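You operate a simulated robot arm through the tools that you are given. There is no shell and no other tool. Be economical: measure what you need, move in short steps, check, and stop when the job is done.

Carry out the task below with a simulated robot arm. There is one attempt and no reset: what you move stays moved.

JOB
Put things in order on the dining table top. At the end: the corn jar stands where the silver bowl with the blue rim stood; the purple bottle stands where the corn jar stood; the silver bowl with the blue rim is on the round board; the black basin plug stands where the purple bottle stood; the red clip stands where the black basin plug stood; whatever was shut is shut again. Leave all else as you found it, and nothing knocked over.

Only the result counts: the job must be done as asked and must still hold three seconds after the hand-in. Knocking over, shifting, dropping, spilling or breaking anything else fails it.

ROBOT AND FRAMES
A 7-joint arm with a two-finger parallel gripper, fixed in place. Base frame: the origin is at the foot of the arm, x ahead of it, y to its left, z up. Units: mm, rad, N and s.
With the tool pointing down near the work surface it reaches from about 240 to 620 mm from the base axis. Its first joint turns from -1.152 to 1.152 rad. Payload 2.6 kg.
Tool frame: the origin (TCP) lies between the finger pads and is the grasp point; the fingertips stand 30 mm ahead of it; z points along the fingers, y is the line along which they close. The gripper opens to 94 mm. The fingers are 28 mm wide and 10 mm thick; the gripper's body (50 by 96 mm) begins 55 mm behind the TCP.
Orientation is that of the tool frame in the base frame, as a unit quaternion [x, y, z, w]. With the fingers straight down and closing along the base's y, the tool's x points along the base's -x, its y along +y and its z along -z.

CONTROLS
- The arm moves only by the tool move_arm. Its argument "targets" is text: rows parted by semicolons, each of 7 numbers parted by spaces: the shift along the tool's x, y, z in units of 50 mm (1.0 is 50 mm), then the turn, a rotation vector about the tool's x, y, z in units of 5 degrees (1.0 is 5 degrees), then the closure in counts, from 0 (fully open) to 255 (shut). In form: dx dy dz wx wy wz grip; .... A call has 1 to 8 rows; each row shifts and turns the commanded pose from where the row before left it, along the tool's axes as they then stand. A call with a number of a shift or a turn outside -1 to 1 is refused whole. A row lasts 0.2 s, in which the tool goes at most 50 mm and 0.15 rad; a call with a longer step from one row to the next is refused whole, and so is a gripper value outside its range. Where a pose cannot be reached the arm comes as near as it can. A force on the tool above 40 N (or 10 N above the force at the start of the call, whichever is more), or a blocked arm, ends the call early, and 0.2 s more pass. Each finger travels about 72 mm/s and halts on what it meets, pressing with about 30 N; the grip force reading is that of the motor and also rises with nothing between the fingers. The clock runs only during rows and for 0.2 s after the last one: add rows that do not move to give the fingers time. The reply holds the time, the measured pose of the TCP, the force on the tool along the base axes, the opening and the grip force, in the units named above and with some noise.
- Cameras (640 x 400 px; columns grow to the right, rows downward): "scene" is fixed at [25.9, 431.7, 549.6]; the picture's right is [-0.82, -0.58, 0.00], its down [-0.40, 0.56, -0.72] and it looks along [0.42, -0.59, -0.69] (base axes); focal length 274 px, centre (320, 200). "wrist" rides on the gripper at [-37, 0, -58] in the tool frame; the picture's right is [0.00, -1.00, 0.00], its down [0.97, 0.00, -0.24] and it looks along [0.24, 0.00, 0.97] (tool axes); focal length 218 px, centre (320, 200). There is no depth. A picture from a camera that has moved, and an enlarged one, comes with that camera's place and axes in the base frame and with its lens.
- snapshot(camera): a new picture of that camera. No time passes.
- inspect(camera, box): a new picture of the part [left, top, right, bottom] of that camera's present view, enlarged. No time passes.
- hand_in(): hands the job in; it is judged then, once.

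Go step by step. Nothing tells you positions but the pictures and the camera data: compare them with the known pose of the tool, close in by small moves and look again before you grip or let go. The budget is 120 turns and 64 pictures, counting those below and the enlarged ones. Unless the task says otherwise, let go and move clear before handing in, and close with one line.

The tools are called by a JSON object that holds its "fn" and its "kwargs". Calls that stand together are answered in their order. move_arm: Moves the arm, as the interface text tells. Its arguments: {"type":"object","properties":{"targets":{"type":"string"}},"required":["targets"]} The other tools are called the same way: snapshot (camera) takes a picture; inspect (camera, box) takes an enlarged picture of a part of a camera's view; hand_in () hands the job in.

At the start:

```text
clock: 0.0
tool_pos: [481.7, 54.8, 255.8]
ee_rot: [0.0, 1.0, 0.0, 0.0]
force: [0.5, -0.7, 0.2]
width: 94.2
gripper_force: 0.0
```

scene: 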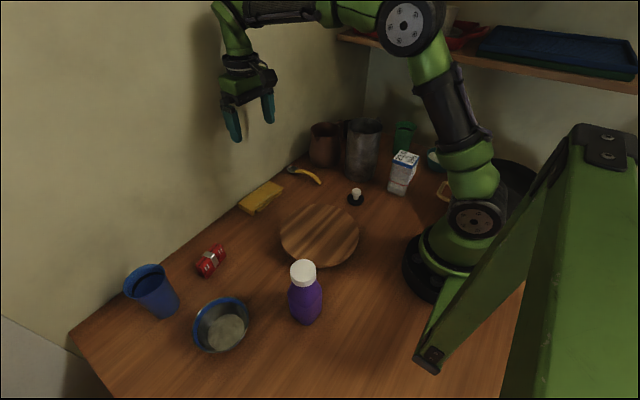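
wrist: 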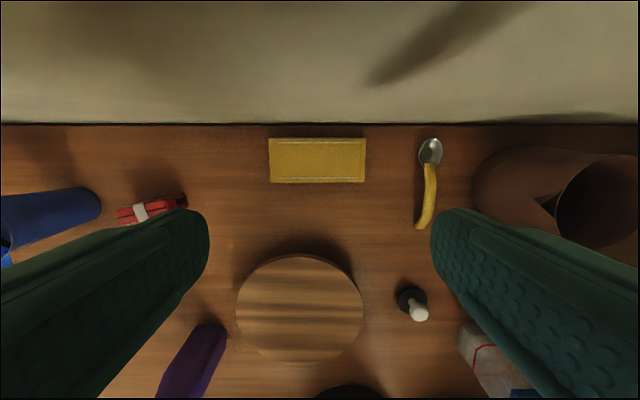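

I see the table with a purple bottle, a silver bowl with a blue rim, the round board, a plug, a red clip and containers at the back. I don't see the corn jar yet, so I'll zoom in.

{"fn": "inspect", "kwargs": {"camera": "scene", "box": [280, 90, 480, 215]}}

{"fn": "inspect", "kwargs": {"camera": "scene", "box": [110, 180, 370, 360]}}

```text
3.20 times, centred on (380, 152) of scene
camera zoom: at [25.9, 431.7, 549.6], right [-0.82, -0.58, 0.0], down [-0.4, 0.56, -0.72], along [0.42, -0.59, -0.69], focal length 876 px, centre (128, 352)
```

zoom: 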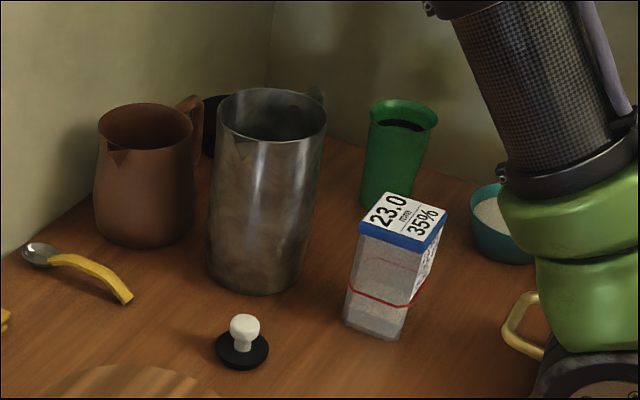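

```text
2.22 times, centred on (240, 270) of scene
camera zoom: at [25.9, 431.7, 549.6], right [-0.82, -0.58, 0.0], down [-0.4, 0.56, -0.72], along [0.42, -0.59, -0.69], focal length 609 px, centre (498, 44)
```

zoom: 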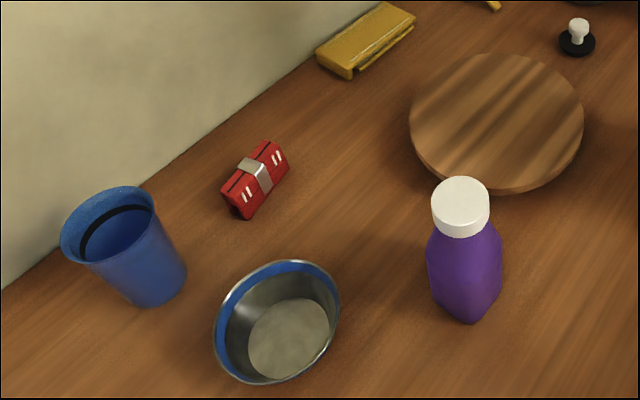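

The corn jar isn't clearly identified. The translucent box with the label is one candidate, so I'll move the wrist camera up and towards -y to look at that side.

{"fn": "move_arm", "kwargs": {"targets": "0 0 -1 0 0 0 0;0 0 -1 0 0 0 0;0 -0.9 0 0 0 0 0;0 -0.9 0 0 0 0 0;0 -0.9 0 0 0 0 0;0 -0.9 0 0 0 0 0"}}

{"fn": "snapshot", "kwargs": {"camera": "wrist"}}

{"fn": "snapshot", "kwargs": {"camera": "scene"}}

```text
clock: 1.4
tool_pos: [482.7, -124.3, 354.1]
ee_rot: [-0.001, 1.0, 0.0, 0.0]
force: [0.1, -0.3, 0.4]
width: 94.1
gripper_force: 0.0
```

```text
59 pictures are left
camera wrist: at [521.0, -124.9, 412.6], right [0.0, -1.0, 0.0], down [-0.97, 0.0, 0.24], along [-0.24, 0.0, -0.97], focal length 218 px, centre (320, 200)
```

wrist: 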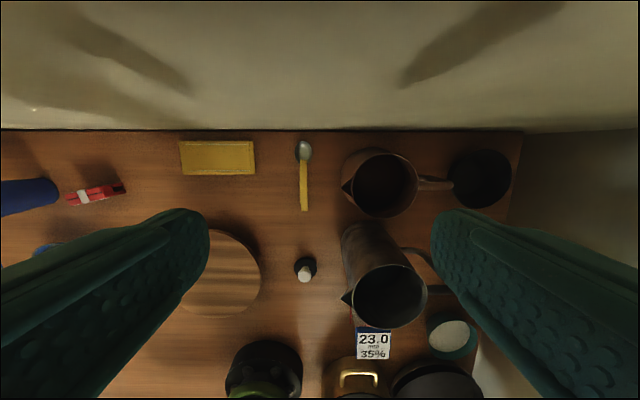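

```text
58 pictures are left
```

scene: 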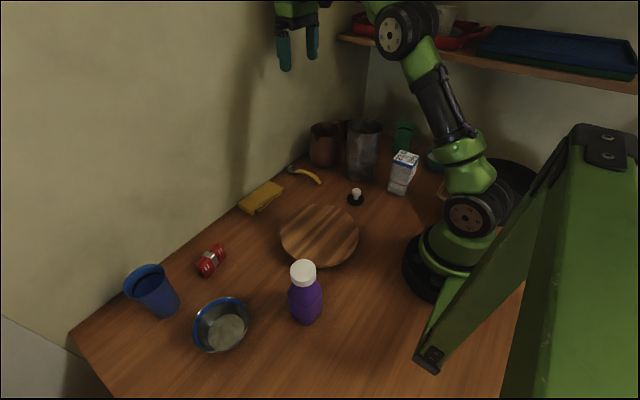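

I see a brown box with a brass handle near the base's right side. I'll bring the camera nearer to it.

{"fn": "move_arm", "kwargs": {"targets": "0.8 0 0 0 0 0 0;0.8 -0.3 0 0 0 0 0;0.8 -0.5 0 0 0 0 0;0 -0.5 0 0 0 0 0"}}

{"fn": "snapshot", "kwargs": {"camera": "wrist"}}

```text
clock: 2.4
tool_pos: [362.5, -191.3, 354.4]
ee_rot: [0.0, 1.0, -0.001, 0.0]
force: [-0.2, 0.1, 0.6]
width: 94.3
gripper_force: 0.0
```

```text
57 pictures are left
camera wrist: at [399.4, -191.2, 413.5], right [0.0, -1.0, 0.0], down [-0.97, 0.0, 0.24], along [-0.24, 0.0, -0.97], focal length 218 px, centre (320, 200)
```

wrist: 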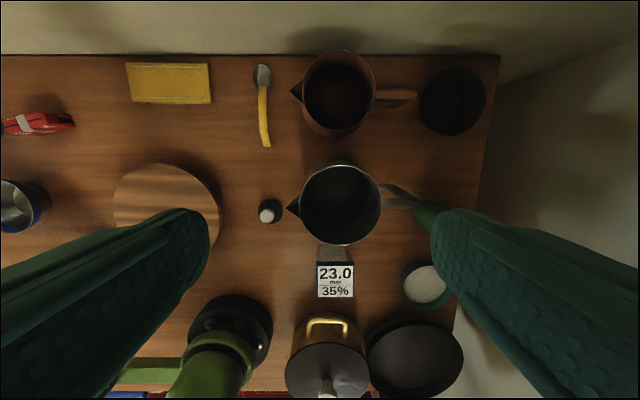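

The corn jar is still unclear, so I'll zoom in on the labelled box and the shelf.

{"fn": "inspect", "kwargs": {"camera": "wrist", "box": [250, 40, 500, 310]}}

{"fn": "inspect", "kwargs": {"camera": "scene", "box": [330, 0, 640, 200]}}

{"fn": "inspect", "kwargs": {"camera": "scene", "box": [370, 110, 470, 210]}}

```text
1.48 times, centred on (375, 175) of wrist
camera zoom: at [399.4, -191.2, 413.5], right [0.0, -1.0, 0.0], down [-0.97, 0.0, 0.24], along [-0.24, 0.0, -0.97], focal length 323 px, centre (238, 237)
```

zoom: 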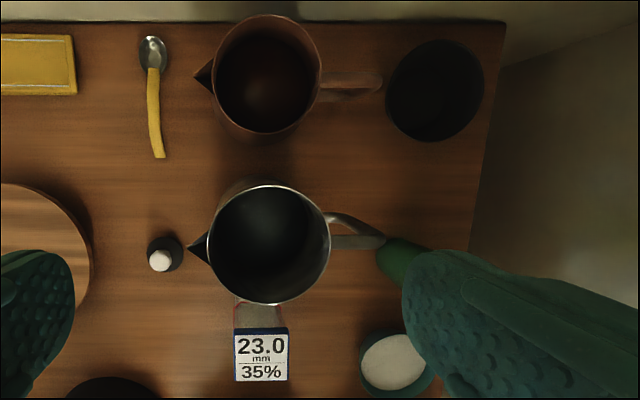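

```text
2.00 times, centred on (485, 100) of scene
camera zoom: at [25.8, 431.8, 549.6], right [-0.82, -0.58, 0.0], down [-0.4, 0.56, -0.72], along [0.42, -0.59, -0.69], focal length 548 px, centre (-10, 400)
```

zoom: 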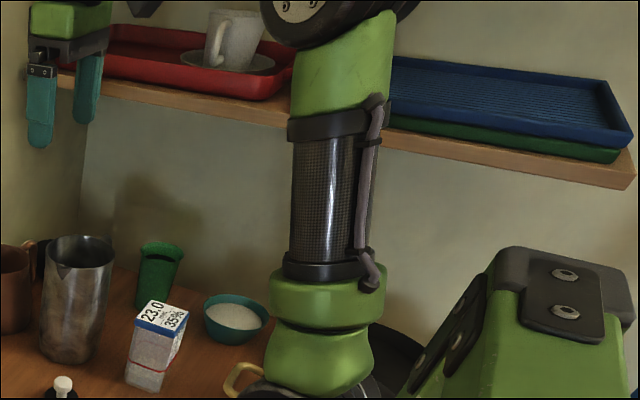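

```text
4.00 times, centred on (420, 160) of scene
camera zoom: at [25.8, 431.8, 549.6], right [-0.82, -0.58, 0.0], down [-0.4, 0.56, -0.72], along [0.42, -0.59, -0.69], focal length 1096 px, centre (-80, 360)
```

zoom: 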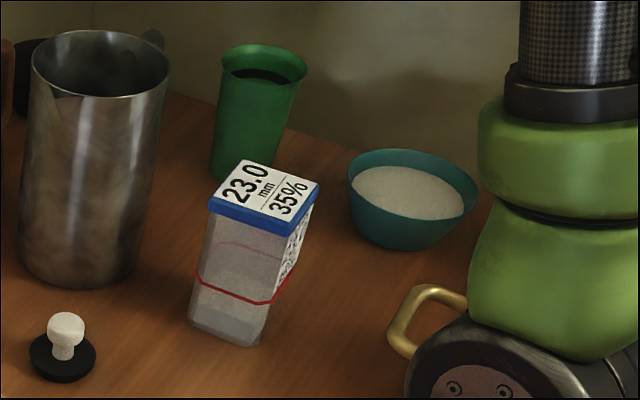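

I take the lidded clear box with the label, at about (195, -215) and 113 high, as the corn jar, since it is the only jar-like item. Next I go to the +y side to measure the bowl, bottle and clip.

{"fn": "move_arm", "kwargs": {"targets": "0 1 0 0 0 0 0;-0.1 0.9 0 0 0 0 0;-0.4 0.9 0 0 0 0 0;-0.4 0.9 0 0 0 0 0;-0.4 0.9 0 0 0 0 0;-0.4 0.9 0 0 0 0 0;0 0.9 0 0 0 0 0;0 0.9 0 0 0 0 0"}}

{"fn": "snapshot", "kwargs": {"camera": "wrist"}}

{"fn": "inspect", "kwargs": {"camera": "scene", "box": [180, 170, 380, 360]}}

```text
clock: 4.2
tool_pos: [444.2, 177.9, 357.4]
ee_rot: [0.0, 1.0, 0.0, 0.0]
force: [0.1, -0.1, 0.5]
width: 94.0
gripper_force: 0.0
```

```text
53 pictures are left
camera wrist: at [483.0, 176.8, 414.2], right [0.0, -1.0, 0.0], down [-0.97, 0.0, 0.24], along [-0.24, 0.0, -0.97], focal length 218 px, centre (320, 200)
```

wrist: 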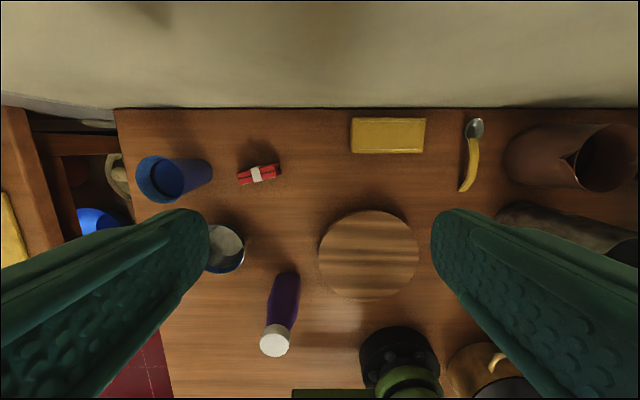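

```text
2.11 times, centred on (280, 265) of scene
camera zoom: at [25.9, 431.7, 549.6], right [-0.82, -0.58, 0.0], down [-0.4, 0.56, -0.72], along [0.42, -0.59, -0.69], focal length 577 px, centre (404, 63)
```

zoom: 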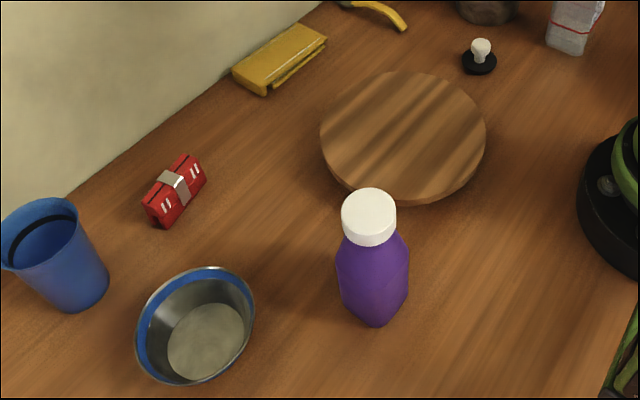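

The bottle is near (199, 242) and about 148 high, the board is centred near (275, 82), and the bowl is near (289, 370). I'll move over the bowl for a better view.

{"fn": "move_arm", "kwargs": {"targets": "0.4 0.9 0 0 0 0 0;0.4 0.9 0 0 0 0 0;0.4 0.9 0 0 0 0 0;0.4 0.9 0.2 0 0 0 0;0.2 0.2 0.9 0 0 0 0"}}

{"fn": "snapshot", "kwargs": {"camera": "wrist"}}

```text
refused: row 4 steps farther than a row can; nothing moved
```

```text
51 pictures are left
camera wrist: at [483.0, 176.8, 414.2], right [0.0, -1.0, 0.0], down [-0.97, 0.0, 0.24], along [-0.24, 0.0, -0.97], focal length 218 px, centre (320, 200)
```

wrist: 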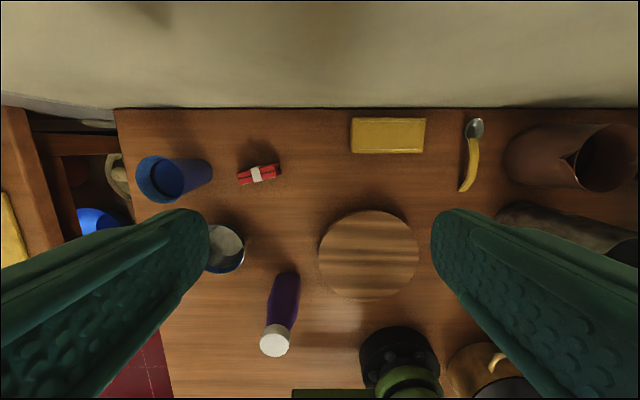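

One row was too long and the call was refused, so I repeat the move with smaller steps.

{"fn": "move_arm", "kwargs": {"targets": "0.4 0.9 0 0 0 0 0;0.4 0.9 0 0 0 0 0;0.4 0.9 0 0 0 0 0;0.4 0.9 0 0 0 0 0;0.2 0.2 0.9 0 0 0 0;0.2 0 0.9 0 0 0 0"}}

```text
clock: 5.6
tool_pos: [346.5, 366.0, 266.1]
ee_rot: [0.001, 1.0, 0.0, 0.0]
force: [-0.5, 0.4, 0.2]
width: 94.1
gripper_force: 0.0
```

{"fn": "snapshot", "kwargs": {"camera": "wrist"}}

```text
50 pictures are left
camera wrist: at [385.1, 366.3, 324.1], right [0.0, -1.0, 0.0], down [-0.97, 0.0, 0.24], along [-0.24, 0.0, -0.97], focal length 218 px, centre (320, 200)
```

wrist: 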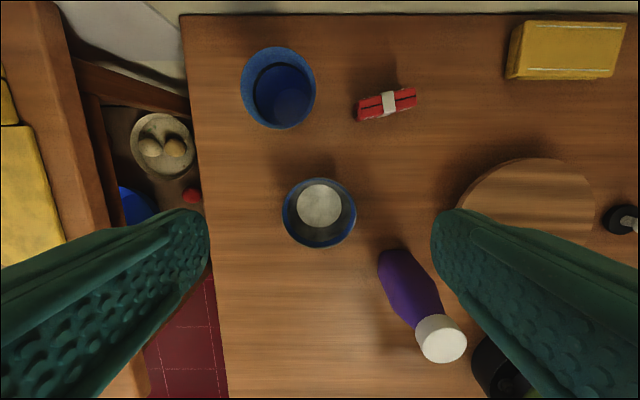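

The bowl centre is about (296, 368), its rim is about 38 high and its radius about 52, so I'll pinch the rim on the -y side. I go to a stand-off there with the tool tilted 20° to match the wall.

{"fn": "move_arm", "kwargs": {"targets": "0.25 -0.42 0.74 0 0 0 174;0.25 -0.42 0.74 0 0 0 174;0.25 -0.42 0.74 0 0 0 174;0.25 -0.42 0.74 0 0 0 174;0 0 0 -1 0 0 174;0 0 0 -1 0 0 174;0 0 0 -1 0 0 174;0 0 0 -1 0 0 174"}}

{"fn": "snapshot", "kwargs": {"camera": "wrist"}}

{"fn": "inspect", "kwargs": {"camera": "scene", "box": [140, 200, 340, 360]}}

```text
clock: 7.4
tool_pos: [296.7, 280.9, 117.8]
ee_rot: [0.0, 0.985, 0.175, 0.001]
force: [-0.6, -0.1, 0.4]
width: 30.1
gripper_force: 0.1
```

```text
49 pictures are left
camera wrist: at [334.2, 260.8, 171.2], right [0.0, -0.94, -0.34], down [-0.97, -0.08, 0.22], along [-0.24, 0.33, -0.91], focal length 218 px, centre (320, 200)
```

wrist: 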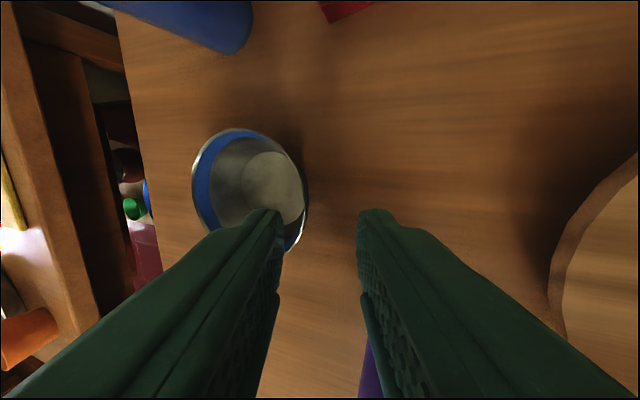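

```text
2.50 times, centred on (240, 280) of scene
camera zoom: at [25.9, 431.7, 549.6], right [-0.82, -0.58, 0.0], down [-0.4, 0.56, -0.72], along [0.42, -0.59, -0.69], focal length 685 px, centre (520, 0)
```

zoom: 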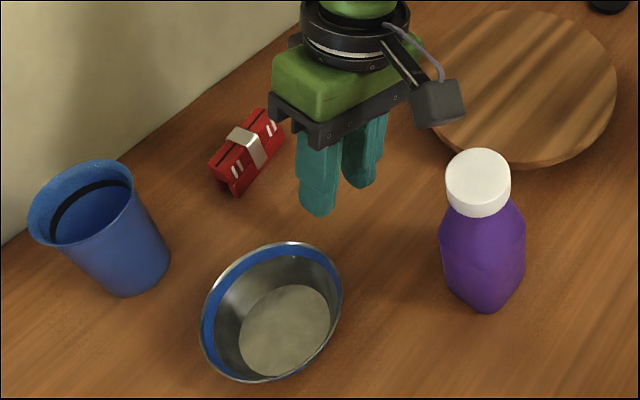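

The rim edge facing the tool is at about y = 317, as expected. I shift slightly, then descend along the tool axis.

{"fn": "move_arm", "kwargs": {"targets": "0 0.12 0 0 0 0 174;0 0 0.5 0 0 0 174;0 0 0.5 0 0 0 174;0 0 0.3 0 0 0 174;0 0 0.3 0 0 0 174"}}

{"fn": "snapshot", "kwargs": {"camera": "wrist"}}

{"fn": "inspect", "kwargs": {"camera": "scene", "box": [140, 200, 340, 360]}}

```text
clock: 8.6
tool_pos: [297.0, 313.4, 45.1]
ee_rot: [0.0, 0.985, 0.174, -0.001]
force: [-0.7, -0.2, -0.5]
width: 30.0
gripper_force: 0.0
```

```text
47 pictures are left
camera wrist: at [333.5, 294.3, 98.4], right [0.0, -0.94, -0.34], down [-0.97, -0.08, 0.23], along [-0.24, 0.33, -0.91], focal length 218 px, centre (320, 200)
```

wrist: 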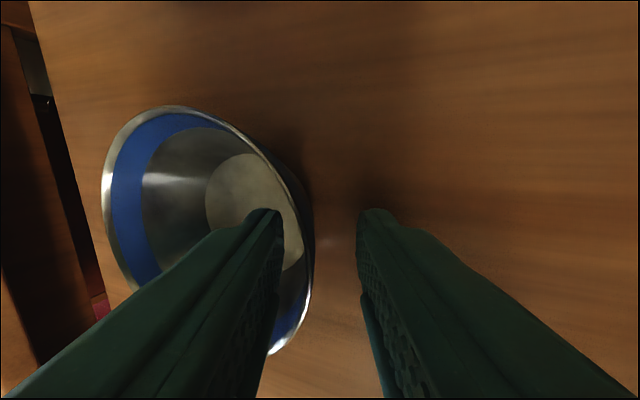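

```text
2.50 times, centred on (240, 280) of scene
camera zoom: at [25.9, 431.7, 549.6], right [-0.82, -0.58, 0.0], down [-0.4, 0.56, -0.72], along [0.42, -0.59, -0.69], focal length 685 px, centre (520, 0)
```

zoom: 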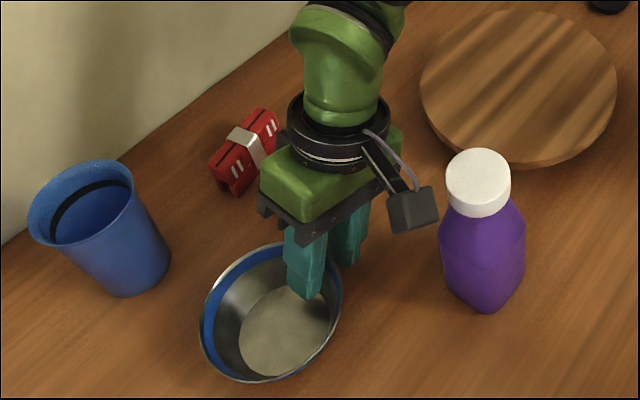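

The wall is straddled, so I close the fingers.

{"fn": "move_arm", "kwargs": {"targets": "0 0 0 0 0 0 200;0 0 0 0 0 0 225;0 0 0 0 0 0 255;0 0 0 0 0 0 255;0 0 0 0 0 0 255"}}

{"fn": "inspect", "kwargs": {"camera": "scene", "box": [140, 200, 340, 360]}}

```text
clock: 9.8
tool_pos: [295.9, 313.7, 43.7]
ee_rot: [0.0, 0.985, 0.174, 0.0]
force: [0.0, -0.5, 0.7]
width: 9.6
gripper_force: 29.8
```

```text
2.50 times, centred on (240, 280) of scene
camera zoom: at [25.9, 431.7, 549.6], right [-0.82, -0.58, 0.0], down [-0.4, 0.56, -0.72], along [0.42, -0.59, -0.69], focal length 685 px, centre (520, 0)
```

zoom: 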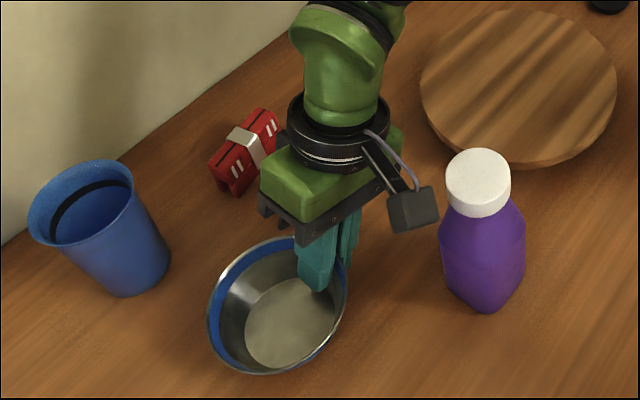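

The bowl is gripped after moving about 7 mm towards the fingers, so its centre is about 47 mm in +y from the TCP. I lift it straight up and ease away from the bottle.

{"fn": "move_arm", "kwargs": {"targets": "0 0.1 -0.276 0 0 0 255;0 0.25 -0.69 0 0 0 255;-0.2 0.25 -0.69 0 0 0 255;-0.2 0.25 -0.69 0 0 0 255;0 0 0 0 0 0 255"}}

{"fn": "snapshot", "kwargs": {"camera": "scene"}}

```text
clock: 11.0
tool_pos: [315.3, 314.5, 170.7]
ee_rot: [0.0, 0.985, 0.174, 0.0]
force: [-0.6, -0.1, -0.1]
width: 9.8
gripper_force: 30.4
```

```text
44 pictures are left
```

scene: 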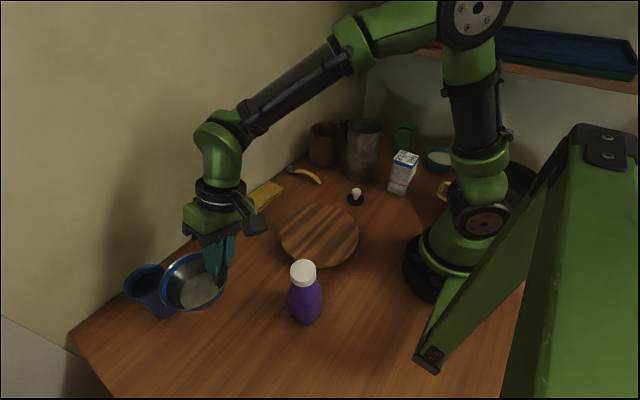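

The bowl is hanging level and clear. I carry it to above the board.

{"fn": "move_arm", "kwargs": {"targets": "0 -0.846 -0.308 0 0 0 255;0 -0.846 -0.308 0 0 0 255;0 -0.846 -0.308 0 0 0 255;0 -0.846 -0.308 0 0 0 255;0.2 -0.846 -0.308 0 0 0 255;0.2 -0.846 -0.308 0 0 0 255;0.4 -0.18 -0.065 0 0 0 255;0 0 0 0 0 0 255"}}

{"fn": "inspect", "kwargs": {"camera": "scene", "box": [240, 140, 420, 300]}}

```text
clock: 12.8
tool_pos: [274.0, 33.6, 169.8]
ee_rot: [0.001, 0.985, 0.173, 0.0]
force: [0.8, -0.5, -1.8]
width: 9.3
gripper_force: 30.4
```

```text
2.50 times, centred on (330, 220) of scene
camera zoom: at [25.9, 431.7, 549.6], right [-0.82, -0.58, 0.0], down [-0.4, 0.56, -0.72], along [0.42, -0.59, -0.69], focal length 685 px, centre (295, 150)
```

zoom: 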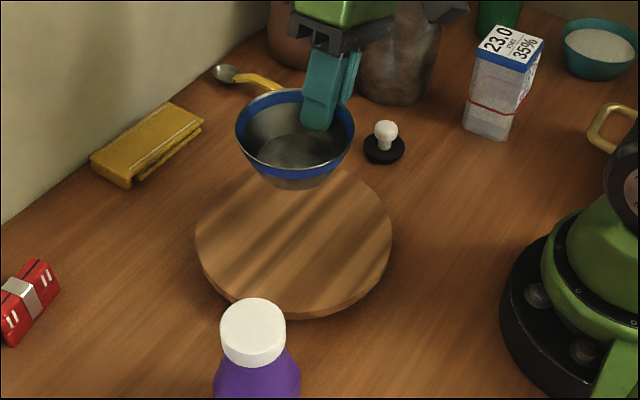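

The bowl is above the board and level. I descend most of the way.

{"fn": "move_arm", "kwargs": {"targets": "0 -0.308 0.846 0 0 0 255;0 -0.273 0.752 0 0 0 255;0 -0.068 0.188 0 0 0 255;0 0 0 0 0 0 255"}}

{"fn": "inspect", "kwargs": {"camera": "scene", "box": [240, 140, 420, 300]}}

```text
clock: 13.8
tool_pos: [276.6, 34.0, 76.3]
ee_rot: [0.0, 0.984, 0.175, 0.001]
force: [2.6, 12.2, 30.0]
width: 9.9
gripper_force: 29.7
```

```text
2.50 times, centred on (330, 220) of scene
camera zoom: at [25.8, 431.7, 549.6], right [-0.82, -0.58, 0.0], down [-0.4, 0.56, -0.72], along [0.42, -0.59, -0.69], focal length 685 px, centre (295, 150)
```

zoom: 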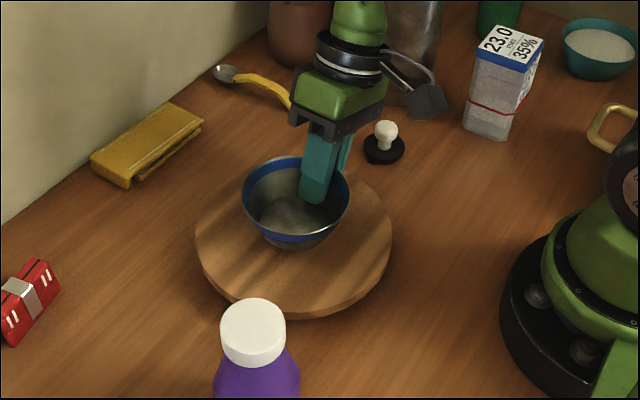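

The bowl touched down earlier than expected. I ease up 2 mm and check its tilt.

{"fn": "move_arm", "kwargs": {"targets": "0 0.014 -0.038 0 0 0 255;0 0 0 0 0 0 255"}}

{"fn": "inspect", "kwargs": {"camera": "scene", "box": [270, 180, 370, 260]}}

```text
clock: 14.4
tool_pos: [275.6, 31.9, 76.0]
ee_rot: [0.001, 0.985, 0.173, -0.001]
force: [0.3, -0.8, 3.7]
width: 9.8
gripper_force: 30.0
```

```text
5.00 times, centred on (320, 220) of scene
camera zoom: at [25.9, 431.7, 549.6], right [-0.82, -0.58, 0.0], down [-0.4, 0.56, -0.72], along [0.42, -0.59, -0.69], focal length 1369 px, centre (320, 100)
```

zoom: 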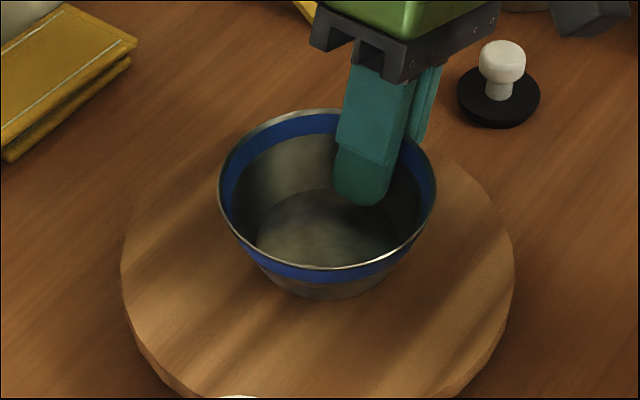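

The bowl is resting nearly level with little force on it. I open slowly.

{"fn": "move_arm", "kwargs": {"targets": "0 0 0 0 0 0 220;0 0 0 0 0 0 205;0 0 0 0 0 0 190;0 0 0 0 0 0 176;0 0 0 0 0 0 176"}}

{"fn": "inspect", "kwargs": {"camera": "scene", "box": [270, 180, 370, 260]}}

```text
clock: 15.6
tool_pos: [275.6, 32.6, 77.6]
ee_rot: [0.0, 0.985, 0.174, 0.0]
force: [-0.7, 0.0, -1.0]
width: 28.8
gripper_force: 0.2
```

```text
5.00 times, centred on (320, 220) of scene
camera zoom: at [25.9, 431.7, 549.6], right [-0.82, -0.58, 0.0], down [-0.4, 0.56, -0.72], along [0.42, -0.59, -0.69], focal length 1369 px, centre (320, 100)
```

zoom: 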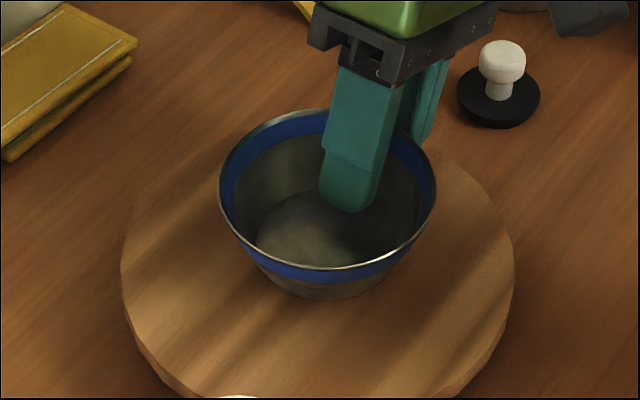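

The bowl stands on the board undisturbed. I retreat along the tool axis, untilt and head towards the jar.

{"fn": "move_arm", "kwargs": {"targets": "0 0 -0.4 0 0 0 176;0 0 -0.9 0 0 0 176;0 0 -0.9 0 0 0 176;0 0 -0.5 0 0 0 176;0 0 0 1 0 0 100;0 0 0 1 0 0 50;0 0 0 1 0 0 0;0 0 0 1 0 0 0"}}

{"fn": "move_arm", "kwargs": {"targets": "0 -0.8 0 0 0 0 0;0.2 -0.9 0 0 0 0 0;0.2 -0.9 0 0 0 0 0;0.2 -0.8 0 0 0 0 0;0.2 -0.5 0 0 0 0 0;0 0 0 0 0 0 0"}}

{"fn": "snapshot", "kwargs": {"camera": "wrist"}}

{"fn": "snapshot", "kwargs": {"camera": "scene"}}

```text
clock: 17.4
tool_pos: [277.1, -12.4, 203.3]
ee_rot: [0.0, 1.0, 0.0, 0.0]
force: [0.3, 0.4, -0.1]
width: 94.0
gripper_force: 0.0
```

```text
clock: 18.8
tool_pos: [235.8, -207.7, 202.7]
ee_rot: [-0.001, 1.0, 0.0, 0.0]
force: [0.0, 0.5, 0.4]
width: 93.9
gripper_force: 0.0
```

```text
39 pictures are left
camera wrist: at [273.3, -207.9, 260.7], right [0.0, -1.0, 0.0], down [-0.97, 0.0, 0.24], along [-0.24, 0.0, -0.97], focal length 218 px, centre (320, 200)
```

wrist: 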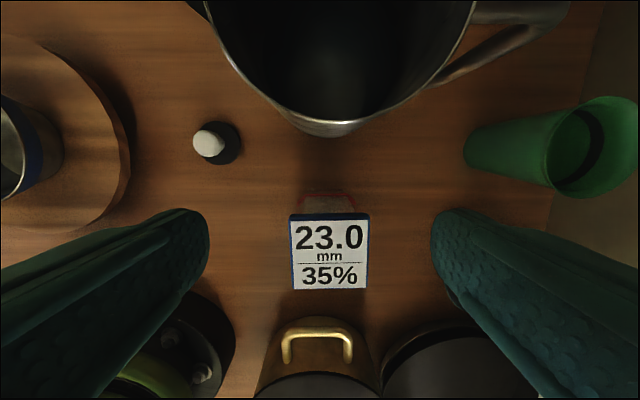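

```text
38 pictures are left
```

scene: 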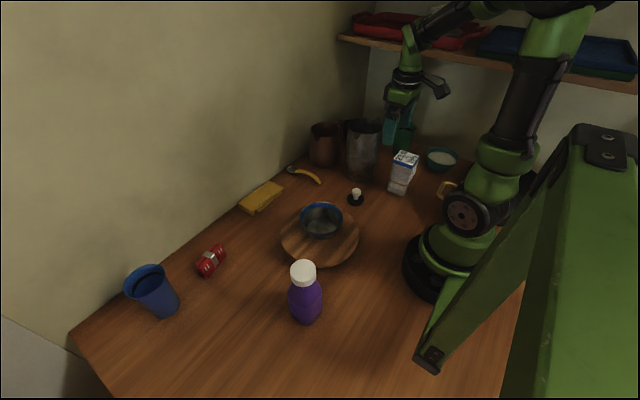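

The jar top is centred at about (196, -215) and about 56 wide. I align over it and go down.

{"fn": "move_arm", "kwargs": {"targets": "0.796 -0.15 0 0 0 0 0;0 0 0.8 0 0 0 0;0 0 0.5 0 0 0 0;0 0 0 0 0 0 0"}}

{"fn": "snapshot", "kwargs": {"camera": "wrist"}}

{"fn": "inspect", "kwargs": {"camera": "scene", "box": [340, 100, 480, 220]}}

```text
clock: 19.8
tool_pos: [196.9, -214.6, 138.5]
ee_rot: [0.0, 1.0, 0.0, 0.0]
force: [0.9, -0.5, 0.1]
width: 94.0
gripper_force: 0.0
```

```text
37 pictures are left
camera wrist: at [234.3, -215.2, 196.0], right [0.0, -1.0, 0.0], down [-0.97, 0.0, 0.24], along [-0.24, 0.0, -0.97], focal length 218 px, centre (320, 200)
```

wrist: 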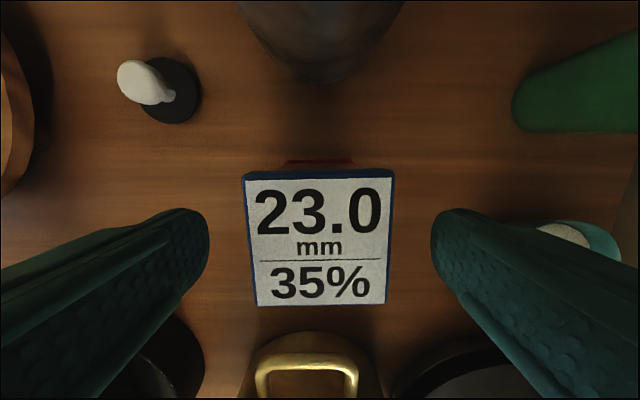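

```text
3.33 times, centred on (410, 160) of scene
camera zoom: at [25.9, 431.7, 549.6], right [-0.82, -0.58, 0.0], down [-0.4, 0.56, -0.72], along [0.42, -0.59, -0.69], focal length 913 px, centre (20, 333)
```

zoom: 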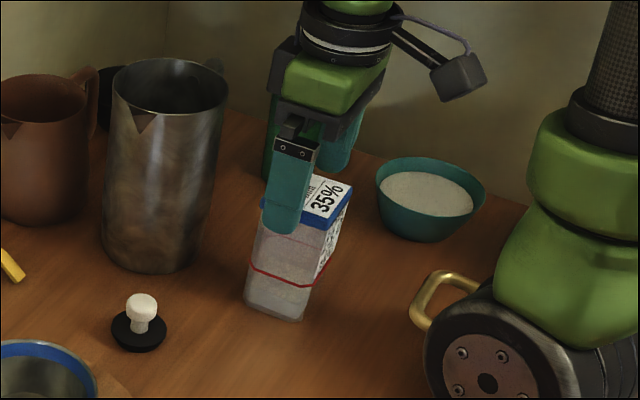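

The jar is well centred between the fingers. I go down and close.

{"fn": "move_arm", "kwargs": {"targets": "0 0 0.5 0 0 0 0;0 0 0.5 0 0 0 0;0 0 0.32 0 0 0 0;0 0 0 0 0 0 60;0 0 0 0 0 0 110;0 0 0 0 0 0 160;0 0 0 0 0 0 255;0 0 0 0 0 0 255"}}

{"fn": "inspect", "kwargs": {"camera": "scene", "box": [340, 100, 480, 220]}}

```text
clock: 21.6
tool_pos: [195.1, -216.4, 73.2]
ee_rot: [0.001, 1.0, 0.0, 0.0]
force: [0.3, 0.7, 0.4]
width: 63.2
gripper_force: 30.3
```

```text
3.33 times, centred on (410, 160) of scene
camera zoom: at [25.9, 431.7, 549.6], right [-0.82, -0.58, 0.0], down [-0.4, 0.56, -0.72], along [0.42, -0.59, -0.69], focal length 913 px, centre (20, 333)
```

zoom: 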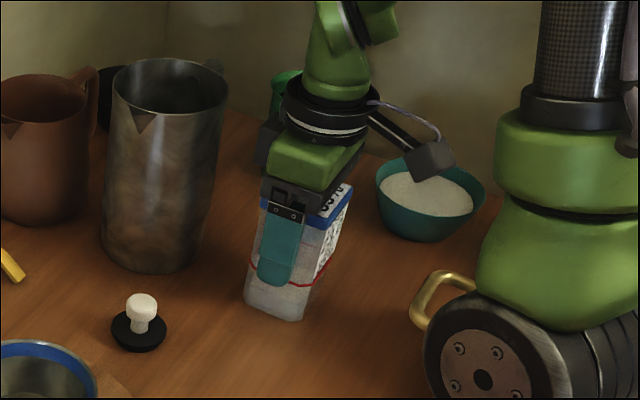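

The jar is held. I lift it straight up and check.

{"fn": "move_arm", "kwargs": {"targets": "0 0 -0.2 0 0 0 255;0 0 -0.7 0 0 0 255;0 0 -0.9 0 0 0 255;0 0 -0.9 0 0 0 255;0 0 0 0 0 0 255"}}

{"fn": "inspect", "kwargs": {"camera": "scene", "box": [300, 40, 500, 220]}}

```text
clock: 22.8
tool_pos: [197.7, -214.1, 207.3]
ee_rot: [0.0, 1.0, -0.001, 0.0]
force: [0.2, -0.3, -2.8]
width: 63.5
gripper_force: 29.8
```

```text
2.22 times, centred on (400, 130) of scene
camera zoom: at [25.9, 431.7, 549.6], right [-0.82, -0.58, 0.0], down [-0.4, 0.56, -0.72], along [0.42, -0.59, -0.69], focal length 609 px, centre (142, 356)
```

zoom: 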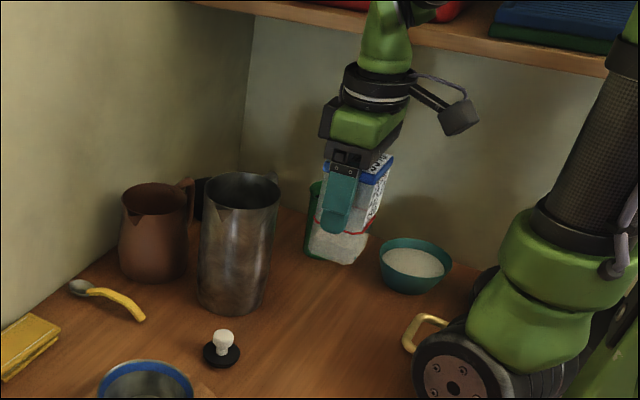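

The jar is lifted cleanly, weighing about 0.3 kg. I carry it above everything towards the bowl's former place.

{"fn": "move_arm", "kwargs": {"targets": "0 0.9 0 0 0 0 255;0 0.9 0 0 0 0 255;-0.45 0.85 0 0 0 0 255;-0.45 0.85 0 0 0 0 255;-0.45 0.85 0 0 0 0 255;-0.45 0.85 0 0 0 0 255;-0.15 0.9 0 0 0 0 255;0 0.9 0 0 0 0 255"}}

{"fn": "move_arm", "kwargs": {"targets": "0 0.9 0 0 0 0 255;0 0.9 0 0 0 0 255;0 0.9 0 0 0 0 255;0 0.9 0 0 0 0 255;0 0.9 0 0 0 0 255;0 0 0 0 0 0 255"}}

```text
clock: 24.6
tool_pos: [293.6, 134.8, 205.5]
ee_rot: [0.0, 1.0, 0.0, 0.0]
force: [0.2, -0.3, -1.9]
width: 63.3
gripper_force: 30.2
```

```text
clock: 26.0
tool_pos: [293.6, 358.1, 205.1]
ee_rot: [0.001, 1.0, -0.001, 0.001]
force: [0.5, -0.2, -2.8]
width: 63.3
gripper_force: 29.9
```

I am near the target. I make the final lateral correction and descend to just above the surface.

{"fn": "move_arm", "kwargs": {"targets": "-0.03 0.2 0 0 0 0 255;0 0 0.9 0 0 0 255;0 0 0.9 0 0 0 255;0 0 0.6 0 0 0 255;0 0 0.1 0 0 0 255;0 0 0 0 0 0 255"}}

{"fn": "inspect", "kwargs": {"camera": "scene", "box": [140, 200, 340, 360]}}

```text
clock: 27.4
tool_pos: [295.3, 369.6, 80.0]
ee_rot: [0.0, 1.0, 0.0, 0.0]
force: [-0.3, -0.3, -2.0]
width: 63.2
gripper_force: 29.5
```

```text
2.50 times, centred on (240, 280) of scene
camera zoom: at [25.9, 431.7, 549.6], right [-0.82, -0.58, 0.0], down [-0.4, 0.56, -0.72], along [0.42, -0.59, -0.69], focal length 685 px, centre (520, 0)
```

zoom: 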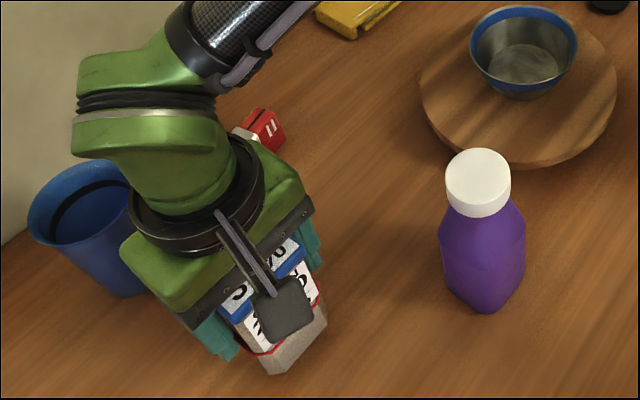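

I lower the last few millimetres gently and watch the force.

{"fn": "move_arm", "kwargs": {"targets": "0 0 0.08 0 0 0 255;0 0 0.03 0 0 0 255;0 0 0 0 0 0 255"}}

```text
clock: 28.2
tool_pos: [294.7, 370.4, 76.1]
ee_rot: [-0.001, 1.0, 0.0, 0.0]
force: [-0.7, 0.4, -1.6]
width: 63.2
gripper_force: 30.1
```

{"fn": "move_arm", "kwargs": {"targets": "0 -0.03 0.04 0 0 0 255;0 0 0 0 0 0 255"}}

```text
clock: 28.8
tool_pos: [296.8, 366.8, 73.6]
ee_rot: [-0.001, 1.0, 0.0, 0.0]
force: [-0.6, -0.4, -2.1]
width: 63.4
gripper_force: 29.9
```

{"fn": "move_arm", "kwargs": {"targets": "0 0 0.03 0 0 0 255;0 0 0 0 0 0 255"}}

```text
clock: 29.4
tool_pos: [296.0, 367.7, 72.7]
ee_rot: [0.0, 1.0, -0.001, 0.0]
force: [-0.3, -1.0, 1.6]
width: 63.4
gripper_force: 30.2
```

It touched down. I open gradually.

{"fn": "move_arm", "kwargs": {"targets": "0 0 0 0 0 0 80;0 0 0 0 0 0 60;0 0 0 0 0 0 30;0 0 0 0 0 0 0;0 0 0 0 0 0 0"}}

{"fn": "inspect", "kwargs": {"camera": "scene", "box": [140, 200, 340, 360]}}

```text
clock: 30.6
tool_pos: [295.4, 368.1, 71.4]
ee_rot: [-0.001, 1.0, 0.0, 0.0]
force: [0.3, -0.3, 0.3]
width: 93.8
gripper_force: 0.1
```

```text
2.50 times, centred on (240, 280) of scene
camera zoom: at [25.9, 431.7, 549.6], right [-0.82, -0.58, 0.0], down [-0.4, 0.56, -0.72], along [0.42, -0.59, -0.69], focal length 685 px, centre (520, 0)
```

zoom: 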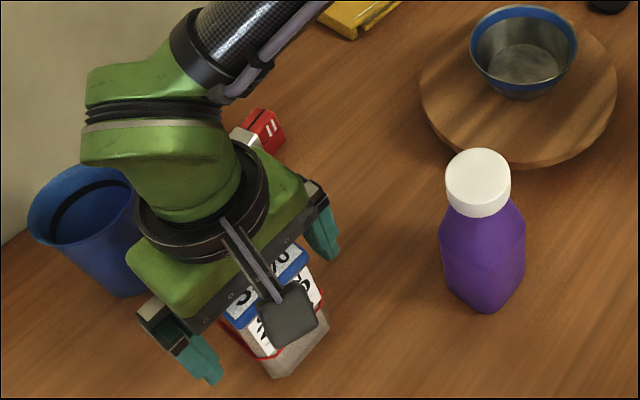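

The jar is released. I go straight up, then move over towards the bottle.

{"fn": "move_arm", "kwargs": {"targets": "0 0 -0.8 0 0 0 0;0 0 -0.9 0 0 0 0;0 0 -0.9 0 0 0 0;0 0 -0.8 0 0 0 0;0.4 -0.8 0 0 0 0 0;0.5 -0.8 0 0 0 0 0;0.5 -0.9 0 0 0 0 0;0 0 0 0 0 0 0"}}

{"fn": "snapshot", "kwargs": {"camera": "wrist"}}

{"fn": "inspect", "kwargs": {"camera": "scene", "box": [140, 200, 340, 360]}}

```text
refused: row 7 steps farther than a row can; nothing moved
```

```text
31 pictures are left
camera wrist: at [333.3, 368.3, 130.3], right [0.0, -1.0, 0.0], down [-0.97, 0.0, 0.24], along [-0.24, 0.0, -0.97], focal length 218 px, centre (320, 200)
```

wrist: 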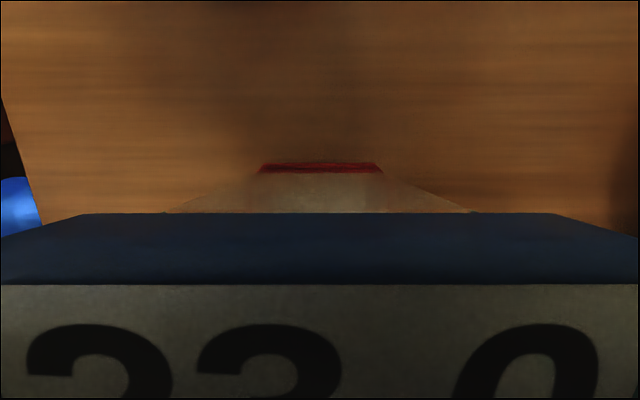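

```text
2.50 times, centred on (240, 280) of scene
camera zoom: at [25.9, 431.7, 549.6], right [-0.82, -0.58, 0.0], down [-0.4, 0.56, -0.72], along [0.42, -0.59, -0.69], focal length 685 px, centre (520, 0)
```

zoom: 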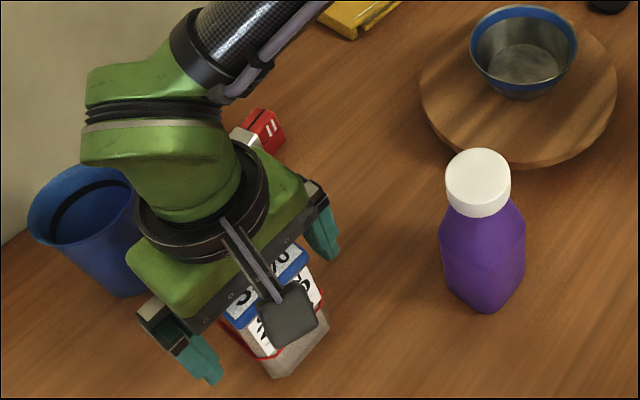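

One row was too long again, so I retry with shorter steps.

{"fn": "move_arm", "kwargs": {"targets": "0 0 -0.8 0 0 0 0;0 0 -0.9 0 0 0 0;0 0 -0.9 0 0 0 0;0 0 -0.8 0 0 0 0;0.4 -0.8 0 0 0 0 0;0.5 -0.8 0 0 0 0 0;0.5 -0.8 0 0 0 0 0;0 0 0 0 0 0 0"}}

{"fn": "snapshot", "kwargs": {"camera": "wrist"}}

{"fn": "inspect", "kwargs": {"camera": "scene", "box": [140, 200, 340, 360]}}

```text
clock: 32.4
tool_pos: [224.1, 247.9, 245.7]
ee_rot: [0.001, 1.0, 0.001, 0.0]
force: [-0.2, -0.9, -0.3]
width: 93.9
gripper_force: 0.1
```

```text
29 pictures are left
camera wrist: at [261.8, 248.4, 303.2], right [0.0, -1.0, 0.0], down [-0.97, 0.0, 0.24], along [-0.24, 0.0, -0.97], focal length 218 px, centre (320, 200)
```

wrist: 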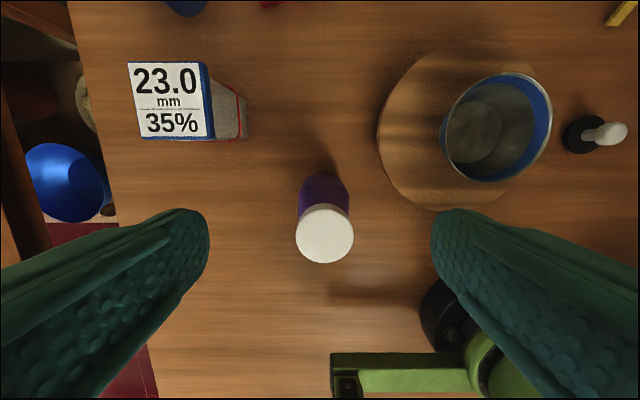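

```text
2.50 times, centred on (240, 280) of scene
camera zoom: at [25.9, 431.7, 549.6], right [-0.82, -0.58, 0.0], down [-0.4, 0.56, -0.72], along [0.42, -0.59, -0.69], focal length 685 px, centre (520, 0)
```

zoom: 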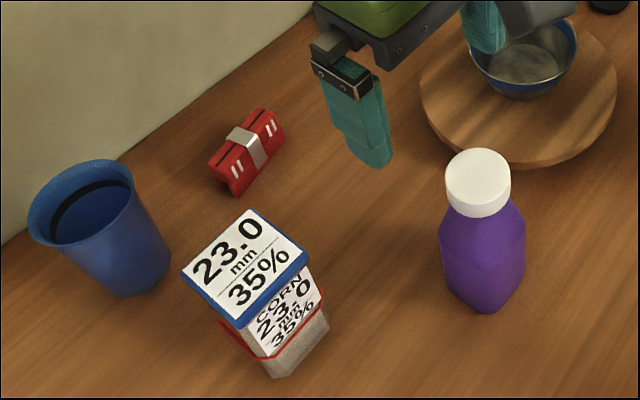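

The label reads CORN, so the jar was right and it stands on the bowl's spot. The bottle is at about (198, 243.5); I align above it and look.

{"fn": "move_arm", "kwargs": {"targets": "0.52 -0.09 0 0 0 0 0;0 0 0.8 0 0 0 0;0 0 0.25 0 0 0 0;0 0 0 0 0 0 0"}}

{"fn": "snapshot", "kwargs": {"camera": "wrist"}}

{"fn": "inspect", "kwargs": {"camera": "scene", "box": [240, 220, 360, 340]}}

```text
clock: 33.4
tool_pos: [199.9, 242.4, 190.1]
ee_rot: [0.0, 1.0, 0.0, 0.0]
force: [-0.1, 0.5, -0.5]
width: 93.9
gripper_force: 0.0
```

```text
27 pictures are left
camera wrist: at [236.8, 243.0, 249.0], right [0.0, -1.0, 0.0], down [-0.97, 0.0, 0.24], along [-0.24, 0.0, -0.97], focal length 218 px, centre (320, 200)
```

wrist: 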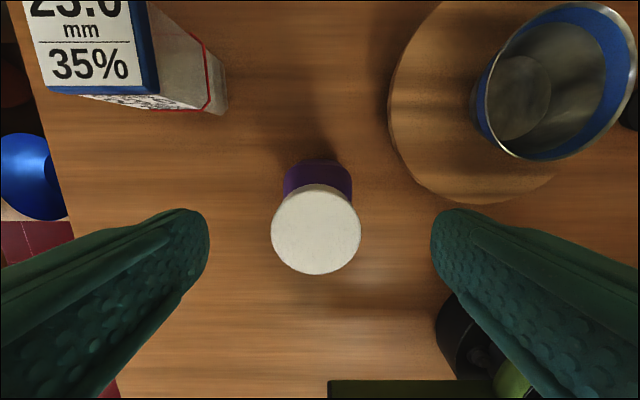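

```text
3.33 times, centred on (300, 280) of scene
camera zoom: at [25.9, 431.7, 549.6], right [-0.82, -0.58, 0.0], down [-0.4, 0.56, -0.72], along [0.42, -0.59, -0.69], focal length 913 px, centre (387, -67)
```

zoom: 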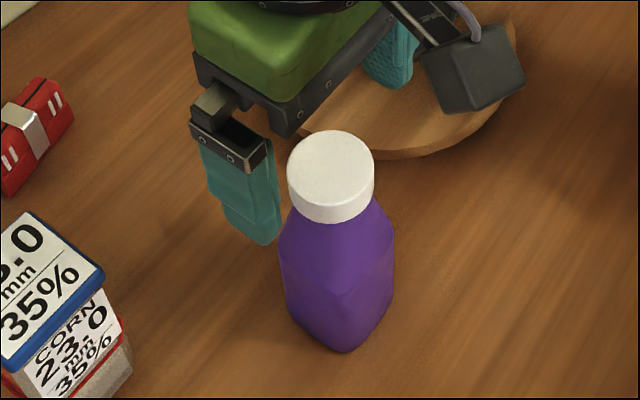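

The bottle body is squarish and aligned with the axes, centred at about (197.5, 245). I correct, descend over it and close.

{"fn": "move_arm", "kwargs": {"targets": "0.04 0.05 0 0 0 0 0;0 0 0.7 0 0 0 0;0 0 0.7 0 0 0 0;0 0 0.4 0 0 0 0;0 0 0 0 0 0 60;0 0 0 0 0 0 100;0 0 0 0 0 0 140;0 0 0 0 0 0 255"}}

{"fn": "move_arm", "kwargs": {"targets": "0 0 0 0 0 0 255;0 0 0 0 0 0 255"}}

{"fn": "inspect", "kwargs": {"camera": "scene", "box": [240, 220, 360, 340]}}

```text
clock: 35.2
tool_pos: [198.2, 245.3, 99.8]
ee_rot: [0.0, 1.0, -0.001, 0.001]
force: [-0.8, 0.6, 0.6]
width: 54.0
gripper_force: 30.0
```

```text
clock: 35.8
tool_pos: [198.6, 246.2, 100.9]
ee_rot: [0.001, 1.0, 0.0, -0.001]
force: [-0.3, -0.4, -0.7]
width: 54.2
gripper_force: 30.0
```

```text
3.33 times, centred on (300, 280) of scene
camera zoom: at [25.9, 431.7, 549.6], right [-0.82, -0.58, 0.0], down [-0.4, 0.56, -0.72], along [0.42, -0.59, -0.69], focal length 913 px, centre (387, -67)
```

zoom: 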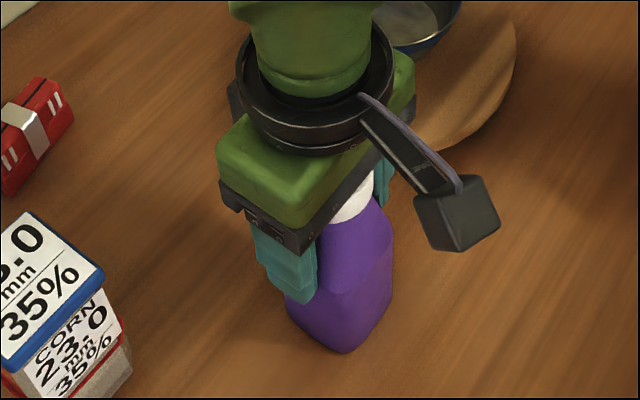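

The bottle is held, at 54 mm width. I lift it and carry it over the board, keeping clear of the pitcher.

{"fn": "move_arm", "kwargs": {"targets": "0 0 -0.2 0 0 0 255;0 0 -0.8 0 0 0 255;0 0 -0.9 0 0 0 255;0 0 -0.9 0 0 0 255;-0.6 -0.6 0 0 0 0 255;-0.6 -0.6 0 0 0 0 255;-0.3 -0.85 0 0 0 0 255;0 -0.9 0 0 0 0 255"}}

{"fn": "move_arm", "kwargs": {"targets": "0 -0.9 0 0 0 0 255;0 -0.9 0 0 0 0 255;0 -0.9 0 0 0 0 255;0.5 -0.8 0 0 0 0 255;0.5 -0.8 0 0 0 0 255;0.5 -0.6 0 0 0 0 255;0 0 0 0 0 0 255"}}

{"fn": "snapshot", "kwargs": {"camera": "scene"}}

```text
clock: 37.6
tool_pos: [275.6, 96.9, 240.4]
ee_rot: [0.0, 1.0, 0.0, -0.002]
force: [0.8, 0.0, -0.7]
width: 54.1
gripper_force: 30.8
```

```text
clock: 39.2
tool_pos: [197.8, -145.0, 240.3]
ee_rot: [0.0, 1.0, -0.001, 0.0]
force: [-0.1, 0.5, -1.9]
width: 54.1
gripper_force: 30.0
```

```text
24 pictures are left
```

scene: 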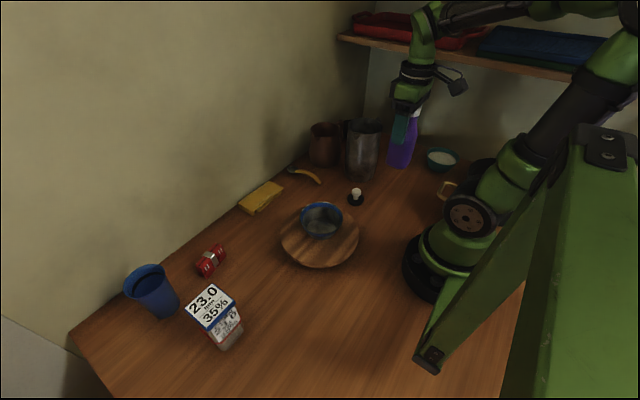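

I continue to above the jar's former place and descend most of the way.

{"fn": "move_arm", "kwargs": {"targets": "0.01 -0.7 0 0 0 0 255;0.01 -0.71 0 0 0 0 255;0 0 0.9 0 0 0 255;0 0 0.9 0 0 0 255;0 0 0.7 0 0 0 255;0 0 0.15 0 0 0 255;0 0 0 0 0 0 255"}}

{"fn": "inspect", "kwargs": {"camera": "scene", "box": [340, 100, 480, 220]}}

```text
clock: 40.8
tool_pos: [198.5, -215.6, 108.2]
ee_rot: [-0.001, 1.0, 0.0, 0.0]
force: [-0.7, 0.2, -1.6]
width: 54.1
gripper_force: 30.1
```

```text
3.33 times, centred on (410, 160) of scene
camera zoom: at [25.9, 431.7, 549.6], right [-0.82, -0.58, 0.0], down [-0.4, 0.56, -0.72], along [0.42, -0.59, -0.69], focal length 913 px, centre (20, 333)
```

zoom: 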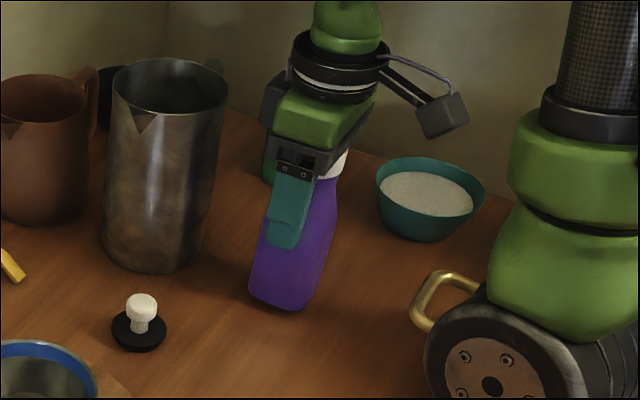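

{"fn": "move_arm", "kwargs": {"targets": "0.02 0 0.08 0 0 0 255;0 0 0.04 0 0 0 255;0 0 0 0 0 0 255"}}

```text
clock: 41.6
tool_pos: [196.6, -215.0, 102.0]
ee_rot: [0.0, 1.0, 0.0, 0.0]
force: [-0.2, 0.5, -0.8]
width: 54.2
gripper_force: 30.2
```

The bottle is about 2 mm above its original grasp height. I continue in tiny steps.

{"fn": "move_arm", "kwargs": {"targets": "0 0 0.03 0 0 0 255;0 0 0 0 0 0 255"}}

```text
clock: 42.2
tool_pos: [195.8, -216.7, 99.6]
ee_rot: [0.0, 1.0, 0.0, 0.0]
force: [1.1, 0.3, 0.2]
width: 54.1
gripper_force: 30.2
```

{"fn": "move_arm", "kwargs": {"targets": "0 0 0.02 0 0 0 255;0 0 0 0 0 0 255"}}

```text
clock: 42.8
tool_pos: [197.7, -217.1, 100.6]
ee_rot: [0.0, 1.0, 0.0, 0.001]
force: [-5.9, 5.2, 22.3]
width: 54.6
gripper_force: 29.7
```

There is firm contact. I ease up a touch, then open.

{"fn": "move_arm", "kwargs": {"targets": "0 0 -0.018 0 0 0 255;0 0 0 0 0 0 120;0 0 0 0 0 0 90;0 0 0 0 0 0 60;0 0 0 0 0 0 20;0 0 0 0 0 0 0"}}

{"fn": "inspect", "kwargs": {"camera": "scene", "box": [340, 100, 480, 220]}}

```text
clock: 44.2
tool_pos: [194.7, -216.2, 100.3]
ee_rot: [0.0, 1.0, 0.0, 0.0]
force: [0.4, 0.1, -0.5]
width: 94.1
gripper_force: 0.0
```

```text
3.33 times, centred on (410, 160) of scene
camera zoom: at [25.9, 431.7, 549.6], right [-0.82, -0.58, 0.0], down [-0.4, 0.56, -0.72], along [0.42, -0.59, -0.69], focal length 913 px, centre (20, 333)
```

zoom: 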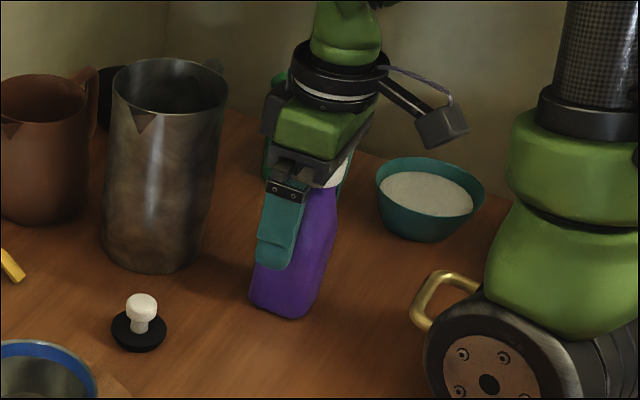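

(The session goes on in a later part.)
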